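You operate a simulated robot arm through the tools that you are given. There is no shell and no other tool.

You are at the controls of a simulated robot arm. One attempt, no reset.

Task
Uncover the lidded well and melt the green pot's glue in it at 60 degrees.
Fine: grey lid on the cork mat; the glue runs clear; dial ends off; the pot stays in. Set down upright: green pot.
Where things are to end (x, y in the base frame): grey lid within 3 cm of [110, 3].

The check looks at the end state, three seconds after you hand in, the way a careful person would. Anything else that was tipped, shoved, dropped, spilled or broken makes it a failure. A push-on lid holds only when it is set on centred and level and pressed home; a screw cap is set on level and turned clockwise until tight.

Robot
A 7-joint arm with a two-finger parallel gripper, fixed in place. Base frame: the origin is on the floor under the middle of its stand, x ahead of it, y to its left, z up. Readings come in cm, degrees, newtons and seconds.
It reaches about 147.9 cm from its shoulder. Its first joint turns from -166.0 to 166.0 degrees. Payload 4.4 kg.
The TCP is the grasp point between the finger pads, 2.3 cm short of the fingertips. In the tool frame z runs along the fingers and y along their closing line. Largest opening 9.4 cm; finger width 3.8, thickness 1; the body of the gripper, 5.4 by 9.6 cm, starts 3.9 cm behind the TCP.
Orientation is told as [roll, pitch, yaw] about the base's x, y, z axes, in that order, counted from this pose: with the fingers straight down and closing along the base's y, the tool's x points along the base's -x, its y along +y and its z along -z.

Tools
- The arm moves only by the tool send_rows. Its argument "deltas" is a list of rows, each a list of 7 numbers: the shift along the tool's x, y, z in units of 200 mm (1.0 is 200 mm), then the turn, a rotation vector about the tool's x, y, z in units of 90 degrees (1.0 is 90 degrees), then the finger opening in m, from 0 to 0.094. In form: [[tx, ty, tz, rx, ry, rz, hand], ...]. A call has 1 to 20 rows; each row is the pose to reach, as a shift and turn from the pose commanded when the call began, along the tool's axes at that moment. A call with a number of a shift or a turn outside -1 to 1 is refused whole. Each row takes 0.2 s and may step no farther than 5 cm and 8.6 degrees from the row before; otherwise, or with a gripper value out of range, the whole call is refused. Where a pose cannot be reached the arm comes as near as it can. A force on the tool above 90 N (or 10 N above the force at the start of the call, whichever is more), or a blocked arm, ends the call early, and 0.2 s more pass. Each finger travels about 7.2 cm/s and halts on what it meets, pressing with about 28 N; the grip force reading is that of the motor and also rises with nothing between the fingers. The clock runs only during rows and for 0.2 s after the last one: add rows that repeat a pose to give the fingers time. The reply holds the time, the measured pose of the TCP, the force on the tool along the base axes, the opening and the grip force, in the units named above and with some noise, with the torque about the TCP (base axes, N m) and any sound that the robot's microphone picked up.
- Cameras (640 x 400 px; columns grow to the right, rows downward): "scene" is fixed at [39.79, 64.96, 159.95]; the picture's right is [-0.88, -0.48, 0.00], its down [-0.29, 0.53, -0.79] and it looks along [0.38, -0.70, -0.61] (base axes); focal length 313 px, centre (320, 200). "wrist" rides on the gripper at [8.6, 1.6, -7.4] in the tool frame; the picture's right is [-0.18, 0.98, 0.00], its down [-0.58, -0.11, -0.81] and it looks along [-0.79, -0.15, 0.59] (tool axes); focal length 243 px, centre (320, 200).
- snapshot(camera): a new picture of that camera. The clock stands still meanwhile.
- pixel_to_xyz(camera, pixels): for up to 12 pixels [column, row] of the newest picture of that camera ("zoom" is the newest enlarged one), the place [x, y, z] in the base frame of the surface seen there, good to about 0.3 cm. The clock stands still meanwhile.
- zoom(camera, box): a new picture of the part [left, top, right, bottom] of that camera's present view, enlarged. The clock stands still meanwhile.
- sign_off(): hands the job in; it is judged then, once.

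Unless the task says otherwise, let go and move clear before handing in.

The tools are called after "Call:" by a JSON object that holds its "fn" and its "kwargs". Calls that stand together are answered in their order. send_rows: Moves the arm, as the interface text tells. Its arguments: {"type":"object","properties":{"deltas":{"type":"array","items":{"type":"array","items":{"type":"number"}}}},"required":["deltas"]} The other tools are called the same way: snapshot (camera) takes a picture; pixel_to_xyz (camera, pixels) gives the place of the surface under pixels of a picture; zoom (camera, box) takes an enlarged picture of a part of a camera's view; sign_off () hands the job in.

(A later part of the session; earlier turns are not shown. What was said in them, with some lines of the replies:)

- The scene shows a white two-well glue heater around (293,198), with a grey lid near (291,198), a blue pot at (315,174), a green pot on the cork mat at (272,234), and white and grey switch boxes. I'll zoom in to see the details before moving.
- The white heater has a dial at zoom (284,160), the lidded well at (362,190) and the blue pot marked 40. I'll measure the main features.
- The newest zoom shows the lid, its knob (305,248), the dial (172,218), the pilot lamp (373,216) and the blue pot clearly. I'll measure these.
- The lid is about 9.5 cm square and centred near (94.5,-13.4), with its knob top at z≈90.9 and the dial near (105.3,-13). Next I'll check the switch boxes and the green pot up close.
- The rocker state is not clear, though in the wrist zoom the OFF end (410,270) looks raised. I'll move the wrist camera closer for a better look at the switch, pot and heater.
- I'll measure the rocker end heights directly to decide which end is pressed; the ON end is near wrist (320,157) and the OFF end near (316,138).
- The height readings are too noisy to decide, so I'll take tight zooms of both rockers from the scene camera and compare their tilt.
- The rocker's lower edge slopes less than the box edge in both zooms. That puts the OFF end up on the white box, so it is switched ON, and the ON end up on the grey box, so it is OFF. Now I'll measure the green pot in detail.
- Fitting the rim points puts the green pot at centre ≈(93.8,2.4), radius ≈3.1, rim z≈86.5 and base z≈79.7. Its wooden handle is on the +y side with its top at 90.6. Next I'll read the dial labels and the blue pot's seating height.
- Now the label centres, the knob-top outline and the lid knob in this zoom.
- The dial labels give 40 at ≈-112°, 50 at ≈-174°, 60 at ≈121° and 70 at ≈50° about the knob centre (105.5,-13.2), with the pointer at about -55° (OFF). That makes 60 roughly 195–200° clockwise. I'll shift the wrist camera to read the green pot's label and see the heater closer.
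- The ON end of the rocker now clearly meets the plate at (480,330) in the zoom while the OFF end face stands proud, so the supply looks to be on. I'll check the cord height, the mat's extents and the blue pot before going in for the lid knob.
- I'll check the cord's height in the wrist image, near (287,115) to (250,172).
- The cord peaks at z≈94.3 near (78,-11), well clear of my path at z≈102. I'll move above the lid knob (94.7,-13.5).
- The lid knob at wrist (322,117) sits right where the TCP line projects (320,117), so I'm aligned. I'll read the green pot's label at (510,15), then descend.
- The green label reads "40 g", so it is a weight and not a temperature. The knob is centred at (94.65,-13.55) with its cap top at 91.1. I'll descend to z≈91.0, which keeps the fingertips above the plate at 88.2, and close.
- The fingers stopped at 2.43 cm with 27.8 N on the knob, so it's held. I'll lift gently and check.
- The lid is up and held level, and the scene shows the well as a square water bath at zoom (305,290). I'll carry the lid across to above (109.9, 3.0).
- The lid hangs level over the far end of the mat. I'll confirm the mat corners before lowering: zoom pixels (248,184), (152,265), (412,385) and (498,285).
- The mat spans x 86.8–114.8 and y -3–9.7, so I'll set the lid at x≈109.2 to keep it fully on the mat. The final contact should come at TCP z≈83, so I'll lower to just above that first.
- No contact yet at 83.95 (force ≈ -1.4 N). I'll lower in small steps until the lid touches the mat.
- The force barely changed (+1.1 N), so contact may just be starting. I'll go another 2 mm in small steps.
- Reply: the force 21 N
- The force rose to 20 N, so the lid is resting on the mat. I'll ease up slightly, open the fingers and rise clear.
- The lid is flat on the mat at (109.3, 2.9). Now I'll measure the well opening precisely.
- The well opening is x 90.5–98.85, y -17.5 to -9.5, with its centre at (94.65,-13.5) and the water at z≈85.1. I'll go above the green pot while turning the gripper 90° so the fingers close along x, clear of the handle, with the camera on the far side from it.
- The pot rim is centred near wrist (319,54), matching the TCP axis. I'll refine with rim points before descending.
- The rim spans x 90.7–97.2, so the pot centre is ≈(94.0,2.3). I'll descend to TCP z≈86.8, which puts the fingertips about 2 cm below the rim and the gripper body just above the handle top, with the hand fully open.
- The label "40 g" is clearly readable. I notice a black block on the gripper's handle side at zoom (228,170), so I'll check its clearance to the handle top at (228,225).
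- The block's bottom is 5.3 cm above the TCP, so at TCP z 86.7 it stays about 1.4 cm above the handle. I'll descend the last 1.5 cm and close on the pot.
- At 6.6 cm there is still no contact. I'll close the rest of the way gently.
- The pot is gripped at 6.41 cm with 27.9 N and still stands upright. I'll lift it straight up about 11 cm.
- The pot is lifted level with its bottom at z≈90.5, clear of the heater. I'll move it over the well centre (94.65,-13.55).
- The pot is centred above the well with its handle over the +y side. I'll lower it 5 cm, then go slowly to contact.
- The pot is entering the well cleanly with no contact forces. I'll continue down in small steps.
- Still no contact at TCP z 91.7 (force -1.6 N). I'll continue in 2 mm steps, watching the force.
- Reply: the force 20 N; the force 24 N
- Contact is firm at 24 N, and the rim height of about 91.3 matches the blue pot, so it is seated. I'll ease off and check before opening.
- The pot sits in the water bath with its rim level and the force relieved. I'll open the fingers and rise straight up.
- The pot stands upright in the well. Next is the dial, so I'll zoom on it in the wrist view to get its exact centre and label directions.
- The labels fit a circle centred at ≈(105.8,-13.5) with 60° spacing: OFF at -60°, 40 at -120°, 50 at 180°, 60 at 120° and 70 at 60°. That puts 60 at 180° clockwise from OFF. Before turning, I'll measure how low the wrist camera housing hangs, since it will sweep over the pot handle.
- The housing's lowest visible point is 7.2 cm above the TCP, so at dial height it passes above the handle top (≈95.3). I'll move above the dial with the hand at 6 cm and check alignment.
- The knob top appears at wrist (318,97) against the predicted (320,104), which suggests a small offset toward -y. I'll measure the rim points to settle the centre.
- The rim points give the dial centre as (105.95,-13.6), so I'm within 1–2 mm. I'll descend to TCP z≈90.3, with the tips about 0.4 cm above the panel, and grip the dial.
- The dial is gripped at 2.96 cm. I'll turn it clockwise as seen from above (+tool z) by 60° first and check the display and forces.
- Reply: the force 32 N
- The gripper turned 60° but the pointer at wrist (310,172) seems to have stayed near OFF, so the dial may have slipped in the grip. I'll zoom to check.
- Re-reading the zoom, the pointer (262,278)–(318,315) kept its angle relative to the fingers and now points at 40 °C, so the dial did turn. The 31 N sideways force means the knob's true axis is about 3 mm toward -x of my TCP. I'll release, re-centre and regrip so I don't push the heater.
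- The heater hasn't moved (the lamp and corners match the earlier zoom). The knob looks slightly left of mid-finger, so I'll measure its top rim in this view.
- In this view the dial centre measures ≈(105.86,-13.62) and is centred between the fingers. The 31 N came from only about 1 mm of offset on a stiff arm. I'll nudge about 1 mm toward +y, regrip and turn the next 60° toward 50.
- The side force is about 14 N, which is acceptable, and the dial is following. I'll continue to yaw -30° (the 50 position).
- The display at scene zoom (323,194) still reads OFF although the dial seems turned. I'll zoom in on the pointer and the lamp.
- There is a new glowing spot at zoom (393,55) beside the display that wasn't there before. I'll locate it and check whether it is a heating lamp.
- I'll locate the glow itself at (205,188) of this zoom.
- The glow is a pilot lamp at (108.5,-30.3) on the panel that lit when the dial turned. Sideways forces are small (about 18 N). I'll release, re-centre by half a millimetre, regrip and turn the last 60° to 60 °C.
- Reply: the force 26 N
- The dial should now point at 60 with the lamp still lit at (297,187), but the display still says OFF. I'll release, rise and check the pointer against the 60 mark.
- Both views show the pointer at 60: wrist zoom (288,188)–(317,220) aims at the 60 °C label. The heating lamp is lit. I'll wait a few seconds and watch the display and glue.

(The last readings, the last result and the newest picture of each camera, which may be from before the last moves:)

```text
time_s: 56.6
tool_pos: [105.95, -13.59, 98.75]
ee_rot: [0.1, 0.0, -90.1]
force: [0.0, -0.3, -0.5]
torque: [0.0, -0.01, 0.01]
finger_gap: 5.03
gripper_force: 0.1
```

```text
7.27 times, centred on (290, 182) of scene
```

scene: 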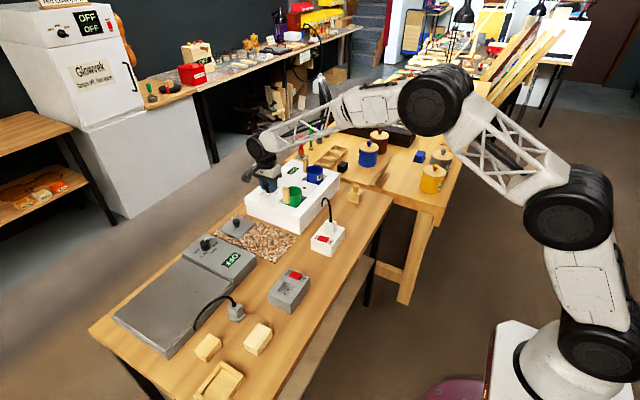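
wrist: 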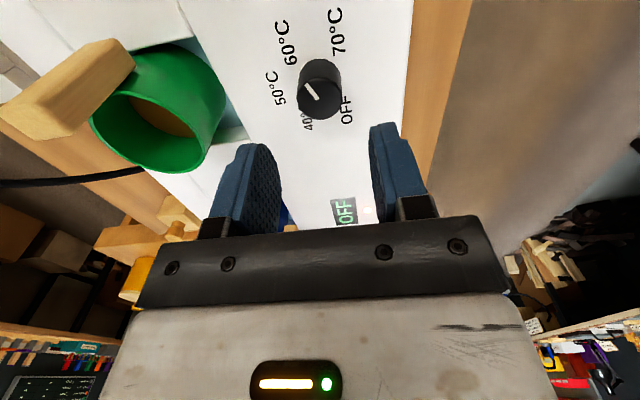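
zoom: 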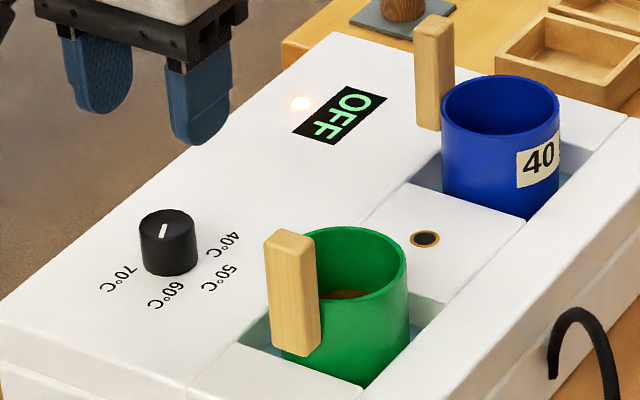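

The lamp is still lit but the display is unchanged. I'll check the pointer angle precisely in case it sits short of the 60 mark.

Call:
{"fn": "snapshot", "kwargs": {"camera": "wrist"}}

Call:
{"fn": "zoom", "kwargs": {"camera": "wrist", "box": [250, 20, 390, 130]}}

Call:
{"fn": "zoom", "kwargs": {"camera": "scene", "box": [256, 175, 288, 199]}}

```text
taken
```

wrist: 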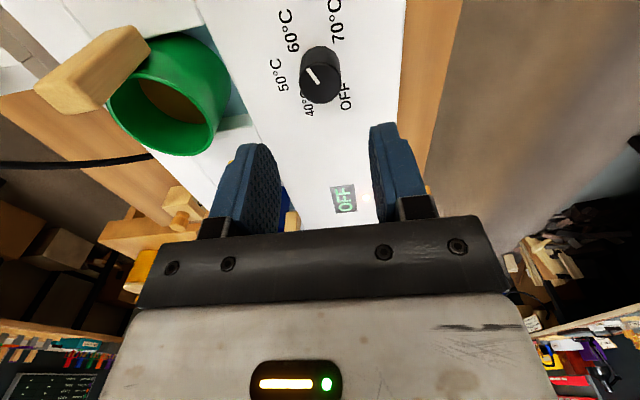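

```text
3.64 times, centred on (320, 75) of wrist
```

zoom: 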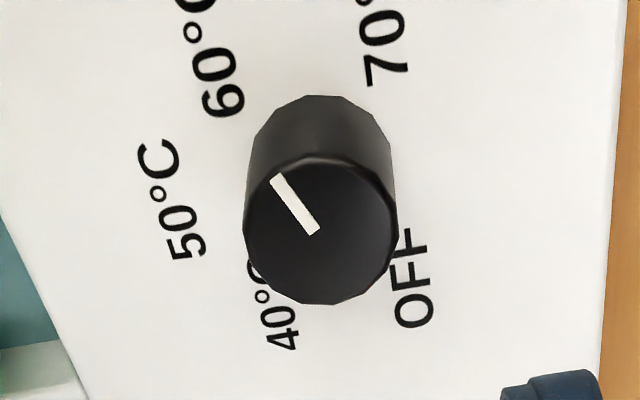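

```text
16.00 times, centred on (272, 187) of scene
```

zoom: 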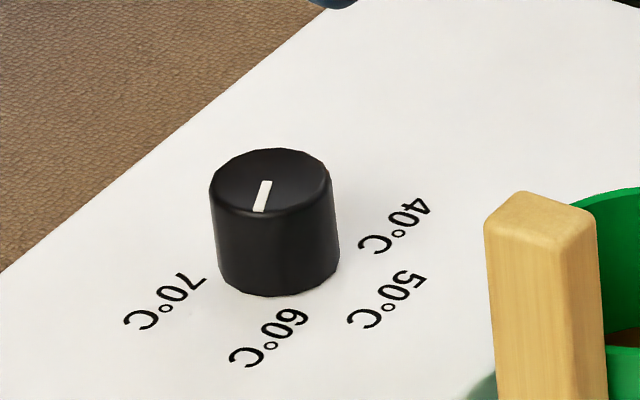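

Measured against the label circle, the pointer aims at 60 within a few degrees. I'll get a baseline close-up of the glue in the green pot, then let time pass.

Call:
{"fn": "zoom", "kwargs": {"camera": "wrist", "box": [90, 30, 250, 160]}}

Call:
{"fn": "send_rows", "kwargs": {"deltas": [[0, 0, 0, 0, 0, 0, 0.05], [0, 0, 0, 0, 0, 0, 0.05], [0, 0, 0, 0, 0, 0, 0.05], [0, 0, 0, 0, 0, 0, 0.05], [0, 0, 0, 0, 0, 0, 0.05], [0, 0, 0, 0, 0, 0, 0.05], [0, 0, 0, 0, 0, 0, 0.05], [0, 0, 0, 0, 0, 0, 0.05], [0, 0, 0, 0, 0, 0, 0.05], [0, 0, 0, 0, 0, 0, 0.05], [0, 0, 0, 0, 0, 0, 0.05], [0, 0, 0, 0, 0, 0, 0.05], [0, 0, 0, 0, 0, 0, 0.05], [0, 0, 0, 0, 0, 0, 0.05], [0, 0, 0, 0, 0, 0, 0.05], [0, 0, 0, 0, 0, 0, 0.05], [0, 0, 0, 0, 0, 0, 0.05], [0, 0, 0, 0, 0, 0, 0.05], [0, 0, 0, 0, 0, 0, 0.05], [0, 0, 0, 0, 0, 0, 0.05]]}}

Call:
{"fn": "send_rows", "kwargs": {"deltas": [[0, 0, 0, 0, 0, 0, 0.05], [0, 0, 0, 0, 0, 0, 0.05], [0, 0, 0, 0, 0, 0, 0.05], [0, 0, 0, 0, 0, 0, 0.05], [0, 0, 0, 0, 0, 0, 0.05], [0, 0, 0, 0, 0, 0, 0.05], [0, 0, 0, 0, 0, 0, 0.05], [0, 0, 0, 0, 0, 0, 0.05], [0, 0, 0, 0, 0, 0, 0.05], [0, 0, 0, 0, 0, 0, 0.05], [0, 0, 0, 0, 0, 0, 0.05], [0, 0, 0, 0, 0, 0, 0.05], [0, 0, 0, 0, 0, 0, 0.05], [0, 0, 0, 0, 0, 0, 0.05], [0, 0, 0, 0, 0, 0, 0.05], [0, 0, 0, 0, 0, 0, 0.05], [0, 0, 0, 0, 0, 0, 0.05], [0, 0, 0, 0, 0, 0, 0.05], [0, 0, 0, 0, 0, 0, 0.05], [0, 0, 0, 0, 0, 0, 0.05]]}}

Call:
{"fn": "zoom", "kwargs": {"camera": "wrist", "box": [90, 30, 250, 160]}}

Call:
{"fn": "zoom", "kwargs": {"camera": "scene", "box": [250, 155, 330, 210]}}

```text
3.08 times, centred on (170, 95) of wrist
```

zoom: 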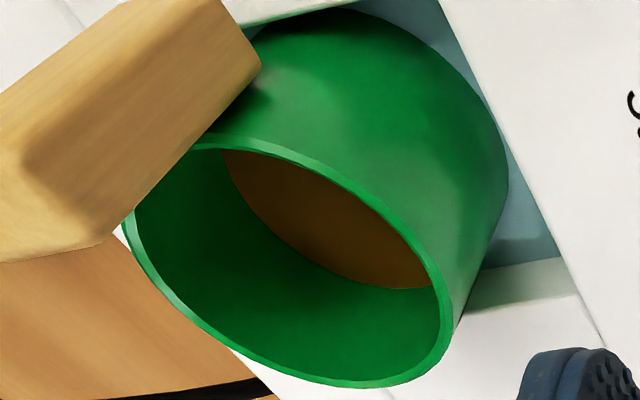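

```text
time_s: 60.8
tool_pos: [105.88, -13.52, 98.66]
ee_rot: [0.1, 0.0, -90.0]
force: [-0.4, -0.3, 0.5]
torque: [0.02, 0.01, -0.01]
finger_gap: 5.01
gripper_force: 0.1
```

```text
time_s: 65.0
tool_pos: [105.94, -13.56, 98.79]
ee_rot: [0.1, -0.1, -90.1]
force: [-0.3, 0.4, -0.3]
torque: [0.03, -0.01, 0.01]
finger_gap: 5.0
gripper_force: 0.0
```

```text
3.08 times, centred on (170, 95) of wrist
```

zoom: 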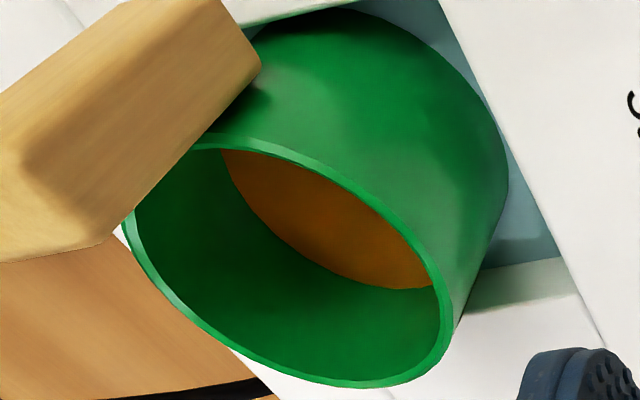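

```text
7.27 times, centred on (290, 182) of scene
```

zoom: 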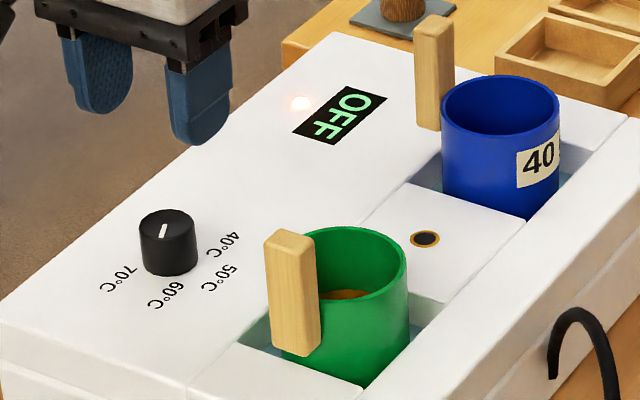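

The glue is turning from dull brown to brighter amber (wrist zoom (320,230)), so the bath is heating. I'll keep waiting and watch for it to run clear.

Call:
{"fn": "send_rows", "kwargs": {"deltas": [[0, 0, 0, 0, 0, 0, 0.05], [0, 0, 0, 0, 0, 0, 0.05], [0, 0, 0, 0, 0, 0, 0.05], [0, 0, 0, 0, 0, 0, 0.05], [0, 0, 0, 0, 0, 0, 0.05], [0, 0, 0, 0, 0, 0, 0.05], [0, 0, 0, 0, 0, 0, 0.05], [0, 0, 0, 0, 0, 0, 0.05], [0, 0, 0, 0, 0, 0, 0.05], [0, 0, 0, 0, 0, 0, 0.05], [0, 0, 0, 0, 0, 0, 0.05], [0, 0, 0, 0, 0, 0, 0.05], [0, 0, 0, 0, 0, 0, 0.05], [0, 0, 0, 0, 0, 0, 0.05], [0, 0, 0, 0, 0, 0, 0.05], [0, 0, 0, 0, 0, 0, 0.05], [0, 0, 0, 0, 0, 0, 0.05], [0, 0, 0, 0, 0, 0, 0.05], [0, 0, 0, 0, 0, 0, 0.05], [0, 0, 0, 0, 0, 0, 0.05]]}}

Call:
{"fn": "zoom", "kwargs": {"camera": "wrist", "box": [90, 30, 250, 160]}}

Call:
{"fn": "send_rows", "kwargs": {"deltas": [[0, 0, 0, 0, 0, 0, 0.05], [0, 0, 0, 0, 0, 0, 0.05], [0, 0, 0, 0, 0, 0, 0.05], [0, 0, 0, 0, 0, 0, 0.05], [0, 0, 0, 0, 0, 0, 0.05], [0, 0, 0, 0, 0, 0, 0.05], [0, 0, 0, 0, 0, 0, 0.05], [0, 0, 0, 0, 0, 0, 0.05], [0, 0, 0, 0, 0, 0, 0.05], [0, 0, 0, 0, 0, 0, 0.05], [0, 0, 0, 0, 0, 0, 0.05], [0, 0, 0, 0, 0, 0, 0.05], [0, 0, 0, 0, 0, 0, 0.05], [0, 0, 0, 0, 0, 0, 0.05], [0, 0, 0, 0, 0, 0, 0.05], [0, 0, 0, 0, 0, 0, 0.05], [0, 0, 0, 0, 0, 0, 0.05], [0, 0, 0, 0, 0, 0, 0.05], [0, 0, 0, 0, 0, 0, 0.05], [0, 0, 0, 0, 0, 0, 0.05]]}}

Call:
{"fn": "zoom", "kwargs": {"camera": "wrist", "box": [90, 30, 250, 160]}}

Call:
{"fn": "zoom", "kwargs": {"camera": "scene", "box": [250, 155, 330, 210]}}

```text
time_s: 69.2
tool_pos: [105.97, -13.52, 98.7]
ee_rot: [0.0, 0.1, -90.2]
force: [0.6, 0.4, 0.3]
torque: [-0.02, -0.01, 0.02]
finger_gap: 5.03
gripper_force: 0.0
```

```text
3.08 times, centred on (170, 95) of wrist
```

zoom: 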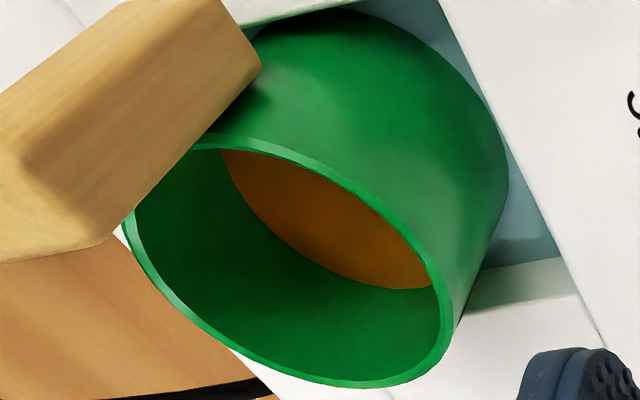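

```text
time_s: 73.4
tool_pos: [106.0, -13.57, 98.8]
ee_rot: [0.0, 0.0, -90.0]
force: [-0.4, 0.4, 0.1]
torque: [0.0, -0.01, -0.04]
finger_gap: 4.99
gripper_force: 0.0
```

```text
3.08 times, centred on (170, 95) of wrist
```

zoom: 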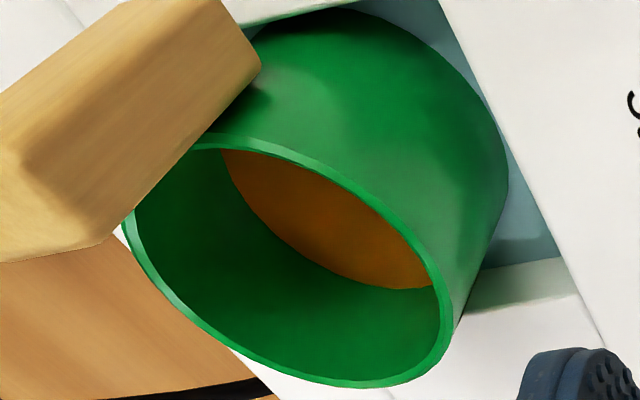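

```text
7.27 times, centred on (290, 182) of scene
```

zoom: 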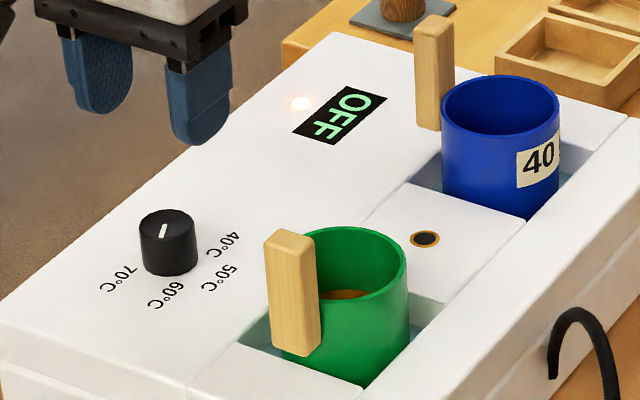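

The glue's colour changed to bright amber by t≈65 and has stayed the same at 69 and 73 s. I'll look closer to judge whether this is the clear state.

Call:
{"fn": "zoom", "kwargs": {"camera": "wrist", "box": [135, 60, 205, 115]}}

Call:
{"fn": "zoom", "kwargs": {"camera": "scene", "box": [284, 182, 310, 202]}}

```text
7.27 times, centred on (170, 88) of wrist
```

zoom: 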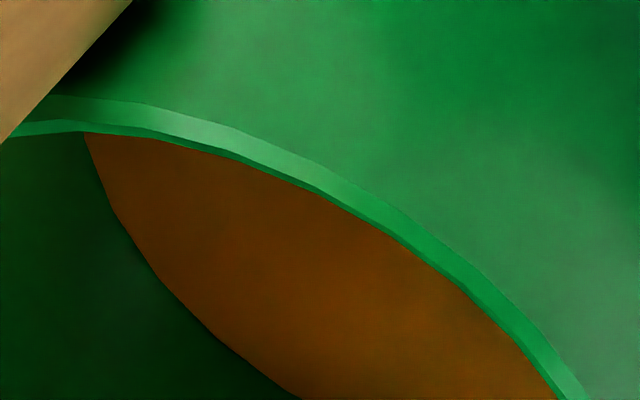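

```text
16.00 times, centred on (297, 192) of scene
```

zoom: 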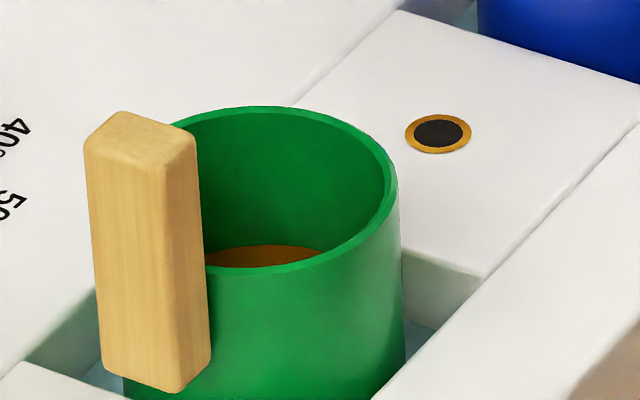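

I'll wait 4 more seconds and compare the same close-up for any further change.

Call:
{"fn": "send_rows", "kwargs": {"deltas": [[0, 0, 0, 0, 0, 0, 0.05], [0, 0, 0, 0, 0, 0, 0.05], [0, 0, 0, 0, 0, 0, 0.05], [0, 0, 0, 0, 0, 0, 0.05], [0, 0, 0, 0, 0, 0, 0.05], [0, 0, 0, 0, 0, 0, 0.05], [0, 0, 0, 0, 0, 0, 0.05], [0, 0, 0, 0, 0, 0, 0.05], [0, 0, 0, 0, 0, 0, 0.05], [0, 0, 0, 0, 0, 0, 0.05], [0, 0, 0, 0, 0, 0, 0.05], [0, 0, 0, 0, 0, 0, 0.05], [0, 0, 0, 0, 0, 0, 0.05], [0, 0, 0, 0, 0, 0, 0.05], [0, 0, 0, 0, 0, 0, 0.05], [0, 0, 0, 0, 0, 0, 0.05], [0, 0, 0, 0, 0, 0, 0.05], [0, 0, 0, 0, 0, 0, 0.05], [0, 0, 0, 0, 0, 0, 0.05], [0, 0, 0, 0, 0, 0, 0.05]]}}

Call:
{"fn": "zoom", "kwargs": {"camera": "wrist", "box": [135, 60, 205, 115]}}

Call:
{"fn": "snapshot", "kwargs": {"camera": "wrist"}}

```text
time_s: 77.6
tool_pos: [105.96, -13.47, 98.89]
ee_rot: [0.0, -0.1, -90.1]
force: [0.4, 0.6, 0.5]
torque: [-0.04, 0.02, -0.01]
finger_gap: 5.01
gripper_force: 0.0
```

```text
7.27 times, centred on (170, 88) of wrist
```

zoom: 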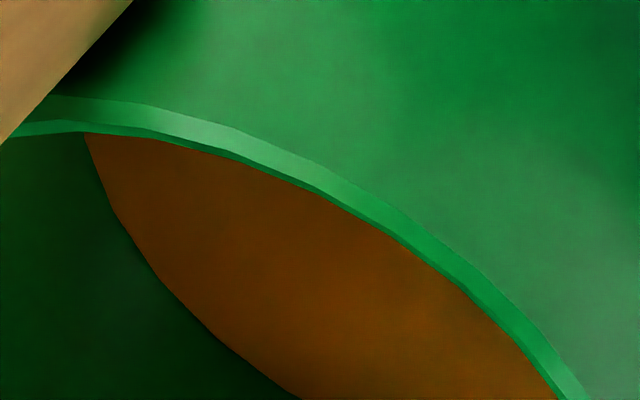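

```text
taken
```

wrist: 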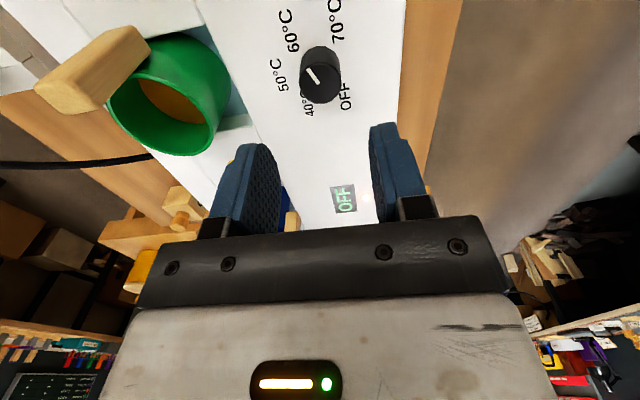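

The glue has held the same clear amber at 65, 69, 73 and 77 s, so it has melted. Now I'll bring the dial back to OFF by regripping at yaw -90° and turning counter-clockwise in 60° stages.

Call:
{"fn": "send_rows", "kwargs": {"deltas": [[0, 0, 0.12, 0, 0, 0, 0.05], [0, 0, 0.25, 0, 0, 0, 0.05], [0, 0, 0.36, 0, 0, 0, 0.05], [0, 0, 0.42, 0, 0, 0, 0.05], [0, 0, 0.42, 0, 0, 0, 0.04], [0, 0, 0.42, 0, 0, 0, 0.03], [0, 0, 0.42, 0, 0, 0, 0.02], [0, 0, 0.42, 0, 0, 0, 0.01], [0, 0, 0.42, 0, 0, 0, 0.01]]}}

```text
time_s: 79.6
tool_pos: [106.03, -13.64, 90.24]
ee_rot: [0.0, 0.0, -90.1]
force: [-0.8, 0.4, -0.8]
torque: [0.01, 0.46, -0.01]
finger_gap: 2.98
gripper_force: 44.8
```

The dial is gripped again at 2.98 cm with almost no side load. I'll turn it counter-clockwise 60° (to 50).

Call:
{"fn": "send_rows", "kwargs": {"deltas": [[0, 0, 0, 0, 0, -0.06, 0.01], [0, 0, 0, 0, 0, -0.14, 0.01], [0, 0, 0, 0, 0, -0.22, 0.01], [0, 0, 0, 0, 0, -0.3, 0.01], [0, 0, 0, 0, 0, -0.38, 0.01], [0, 0, 0, 0, 0, -0.46, 0.01], [0, 0, 0, 0, 0, -0.54, 0.01], [0, 0, 0, 0, 0, -0.62, 0.01], [0, 0, 0, 0, 0, -0.667, 0.01], [0, 0, 0, 0, 0, -0.667, 0.01]]}}

Call:
{"fn": "send_rows", "kwargs": {"deltas": [[0, 0, 0, 0, 0, 0, 0.03], [0, 0, 0, 0, 0, 0, 0.04], [0, 0, 0, 0, 0, 0, 0.04], [0, 0, 0, 0, 0, 0, 0.03], [0, 0, 0, 0, 0, 0, 0.02], [0, 0, 0, 0, 0, 0, 0.01], [0, 0, 0, 0, 0, 0, 0.01]]}}

Call:
{"fn": "snapshot", "kwargs": {"camera": "wrist"}}

Call:
{"fn": "zoom", "kwargs": {"camera": "scene", "box": [250, 155, 330, 210]}}

```text
time_s: 81.8
tool_pos: [106.12, -13.48, 90.31]
ee_rot: [-0.1, 0.0, -29.9]
force: [42.7, -2.3, -10.2]
torque: [-0.54, -0.32, -0.01]
finger_gap: 2.96
gripper_force: 44.9
```

```text
time_s: 83.4
tool_pos: [105.92, -13.47, 90.22]
ee_rot: [0.0, 0.0, -30.0]
force: [5.1, 8.9, -1.3]
torque: [-0.23, 0.27, 0.03]
finger_gap: 2.99
gripper_force: 44.7
```

```text
taken
```

wrist: 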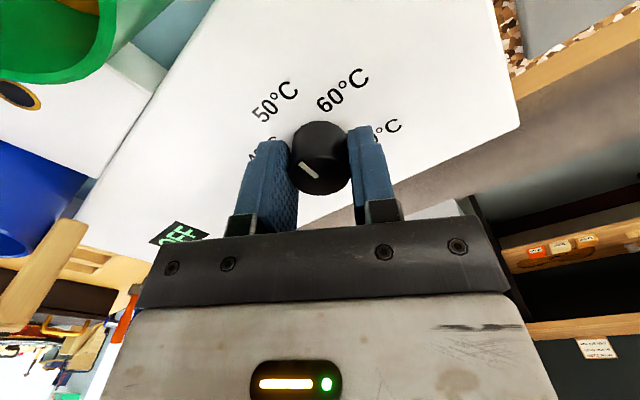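

```text
7.27 times, centred on (290, 182) of scene
```

zoom: 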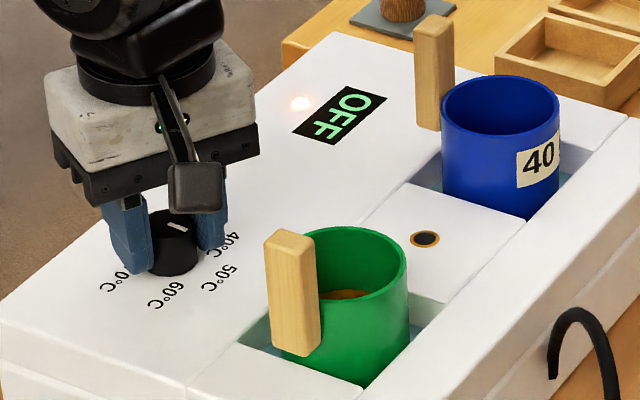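

The dial followed to 50 with a 43 N peak side load, and the heater hasn't shifted (ring at (425,239) unchanged). I'll regrip with a half-millimetre +y correction and turn another 60° to 40.

Call:
{"fn": "send_rows", "kwargs": {"deltas": [[0, 0, 0, 0, 0, 0, 0.03], [0.0015, 0.0022, 0, 0, 0, 0, 0.04], [0.0015, 0.0022, 0, 0, 0, 0, 0.03], [0.0015, 0.0022, 0, 0, 0, 0, 0.02], [0.0015, 0.0022, 0, 0, 0, 0, 0.01], [0.0015, 0.0022, 0, 0, 0, 0, 0.01]]}}

Call:
{"fn": "send_rows", "kwargs": {"deltas": [[0, 0, 0, 0, 0, -0.06, 0.01], [0, 0, 0, 0, 0, -0.14, 0.01], [0, 0, 0, 0, 0, -0.22, 0.01], [0, 0, 0, 0, 0, -0.3, 0.01], [0, 0, 0, 0, 0, -0.38, 0.01], [0, 0, 0, 0, 0, -0.46, 0.01], [0, 0, 0, 0, 0, -0.54, 0.01], [0, 0, 0, 0, 0, -0.62, 0.01], [0, 0, 0, 0, 0, -0.667, 0.01], [0, 0, 0, 0, 0, -0.667, 0.01]]}}

Call:
{"fn": "snapshot", "kwargs": {"camera": "wrist"}}

```text
time_s: 84.8
tool_pos: [105.96, -13.51, 90.42]
ee_rot: [0.0, 0.0, -30.1]
force: [0.8, -1.4, 0.9]
torque: [-0.45, 0.27, -0.03]
finger_gap: 3.0
gripper_force: 44.8
```

```text
time_s: 87.0
tool_pos: [106.04, -13.55, 90.23]
ee_rot: [0.0, 0.0, 30.0]
force: [4.8, -3.6, -2.7]
torque: [0.83, -0.64, 0.02]
finger_gap: 2.97
gripper_force: 44.9
```

```text
taken
```

wrist: 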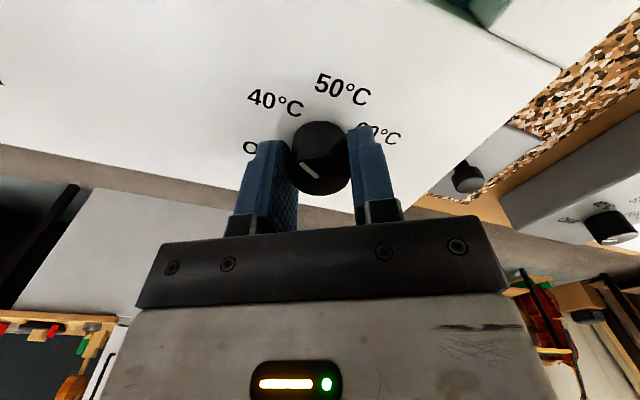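

The axis is now well centred (side force only 6 N) and the pointer is at 40. I'll turn the last 60° to OFF in the same grip.

Call:
{"fn": "send_rows", "kwargs": {"deltas": [[0, 0, 0, 0, 0, -0.06, 0.01], [0, 0, 0, 0, 0, -0.14, 0.01], [0, 0, 0, 0, 0, -0.22, 0.01], [0, 0, 0, 0, 0, -0.3, 0.01], [0, 0, 0, 0, 0, -0.38, 0.01], [0, 0, 0, 0, 0, -0.46, 0.01], [0, 0, 0, 0, 0, -0.54, 0.01], [0, 0, 0, 0, 0, -0.62, 0.01], [0, 0, 0, 0, 0, -0.667, 0.01], [0, 0, 0, 0, 0, -0.667, 0.01]]}}

Call:
{"fn": "snapshot", "kwargs": {"camera": "wrist"}}

Call:
{"fn": "zoom", "kwargs": {"camera": "scene", "box": [250, 155, 330, 210]}}

```text
time_s: 89.2
tool_pos: [106.04, -13.44, 90.46]
ee_rot: [0.0, 0.0, 90.1]
force: [23.5, -4.7, -7.7]
torque: [0.17, 0.26, -0.03]
finger_gap: 2.99
gripper_force: 45.0
```

```text
taken
```

wrist: 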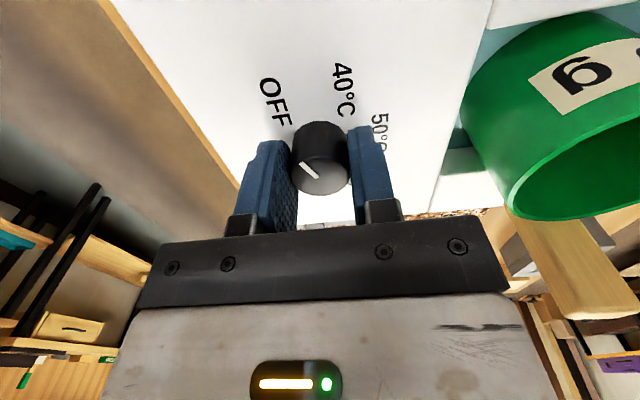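

```text
7.27 times, centred on (290, 182) of scene
```

zoom: 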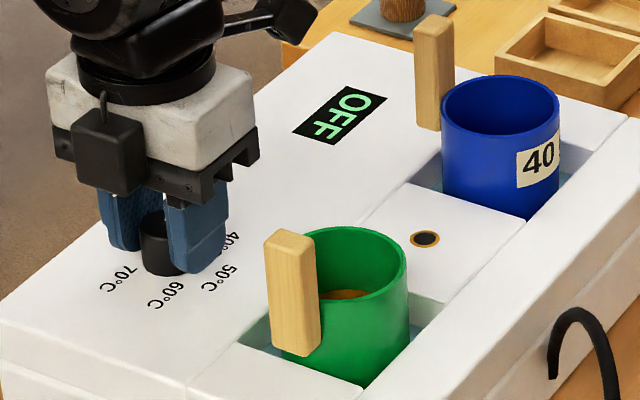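

The pilot lamp has gone out, so the dial is at OFF. I'll release and rise clear, then verify the pointer, lid, pot and glue.

Call:
{"fn": "send_rows", "kwargs": {"deltas": [[0, 0, 0, 0, 0, 0, 0.03], [0, 0, 0, 0, 0, 0, 0.045], [0, 0, 0, 0, 0, 0, 0.045], [0, 0, -0.08, 0, 0, 0, 0.045], [0, 0, -0.2, 0, 0, 0, 0.045], [0, 0, -0.4, 0, 0, 0, 0.045], [0, 0, -0.6, 0, 0, 0, 0.045], [0, 0, -0.6, 0, 0, 0, 0.045]]}}

Call:
{"fn": "snapshot", "kwargs": {"camera": "wrist"}}

Call:
{"fn": "zoom", "kwargs": {"camera": "scene", "box": [250, 155, 330, 210]}}

Call:
{"fn": "snapshot", "kwargs": {"camera": "scene"}}

```text
time_s: 91.0
tool_pos: [106.05, -13.53, 102.41]
ee_rot: [0.0, 0.0, 90.0]
force: [0.3, 0.1, -0.6]
torque: [0.02, 0.0, 0.02]
finger_gap: 4.48
gripper_force: 0.0
```

```text
taken
```

wrist: 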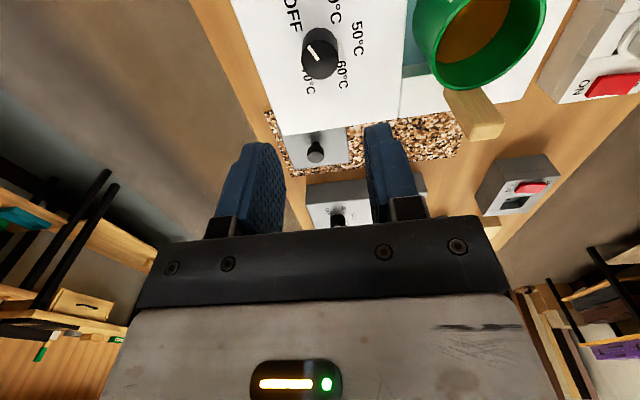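

```text
7.27 times, centred on (290, 182) of scene
```

zoom: 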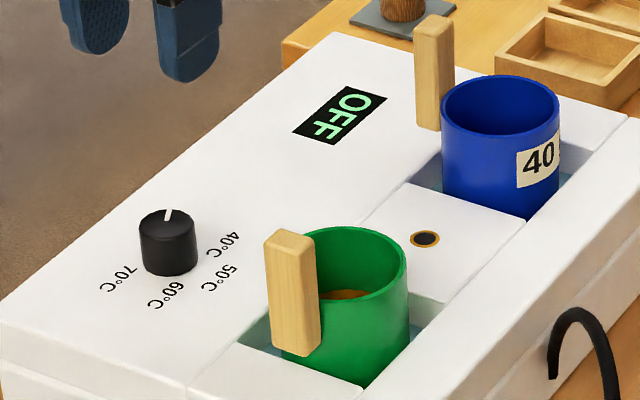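

```text
taken
```

scene: 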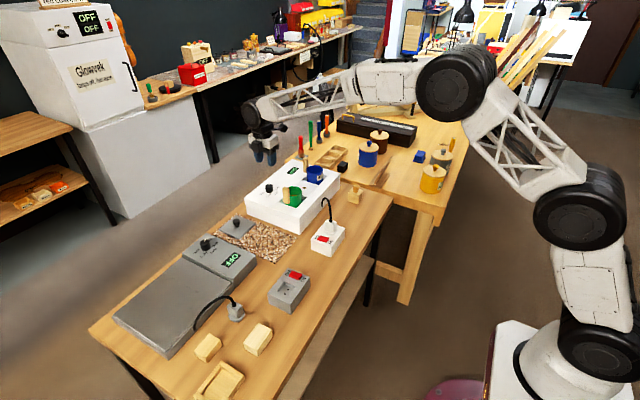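

The pointer is back at OFF as at the start and the lamp is out. I'll do a final check on the glue in the pot and the lid's position.

Call:
{"fn": "zoom", "kwargs": {"camera": "wrist", "box": [400, 0, 550, 110]}}

Call:
{"fn": "zoom", "kwargs": {"camera": "scene", "box": [205, 190, 315, 265]}}

Call:
{"fn": "pixel_to_xyz", "kwargs": {"camera": "zoom", "pixels": [[190, 155], [195, 165], [95, 190], [200, 240], [280, 170], [190, 125]]}}

```text
3.64 times, centred on (475, 55) of wrist
```

zoom: 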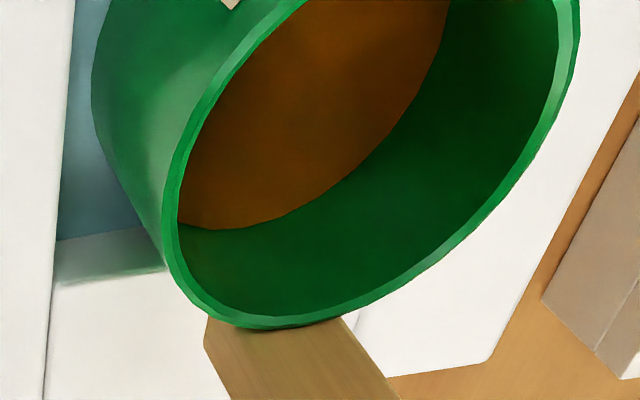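

```text
5.33 times, centred on (260, 228) of scene
```

zoom: 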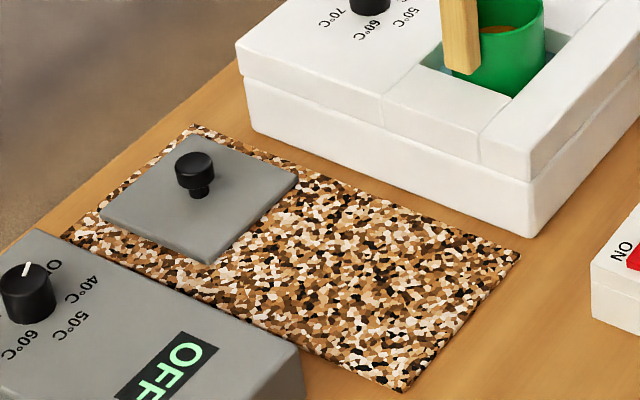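

```text
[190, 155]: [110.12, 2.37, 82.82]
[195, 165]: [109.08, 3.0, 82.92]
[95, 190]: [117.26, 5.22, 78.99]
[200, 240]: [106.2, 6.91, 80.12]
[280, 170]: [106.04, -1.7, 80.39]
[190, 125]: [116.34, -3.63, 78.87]
```

Everything checks out: the lid lies flat on the mat at about (109.3, 2.9), the green pot stands upright in the well with clear amber glue, and the dial pointer is at OFF with the lamp out. The arm is open and clear above, so I'm handing in.

Call:
{"fn": "sign_off", "kwargs": {}}

```text
The job is handed in.
```

The job is handed in. The green pot's glue melted to a clear amber in the uncovered well with the dial at 60, and the dial is back at OFF.

- **Lid:** the grey lid lies flat on the cork mat at about (109.3, 2.9), within 1 cm of the target.
- **Pot and glue:** the green pot stands upright in the well. The glue went from dull brown to amber by about 65 s, and I saw no further change up to hand-in at 91 s. I judged melting by colour alone, because there was no temperature reading.
- **Dial:** the pointer is at OFF, and the small lamp that lit while the dial was turned up has gone out. The heater's display read OFF throughout, even at 60, so I relied on the pointer, the lamp and the glue instead.
- **Everything else:** the blue pot stayed in the other well, so it was heated along with the green one. Turning the dial put up to about 43 N of sideways force on the heater, but it did not visibly move, and I saw nothing else disturbed.
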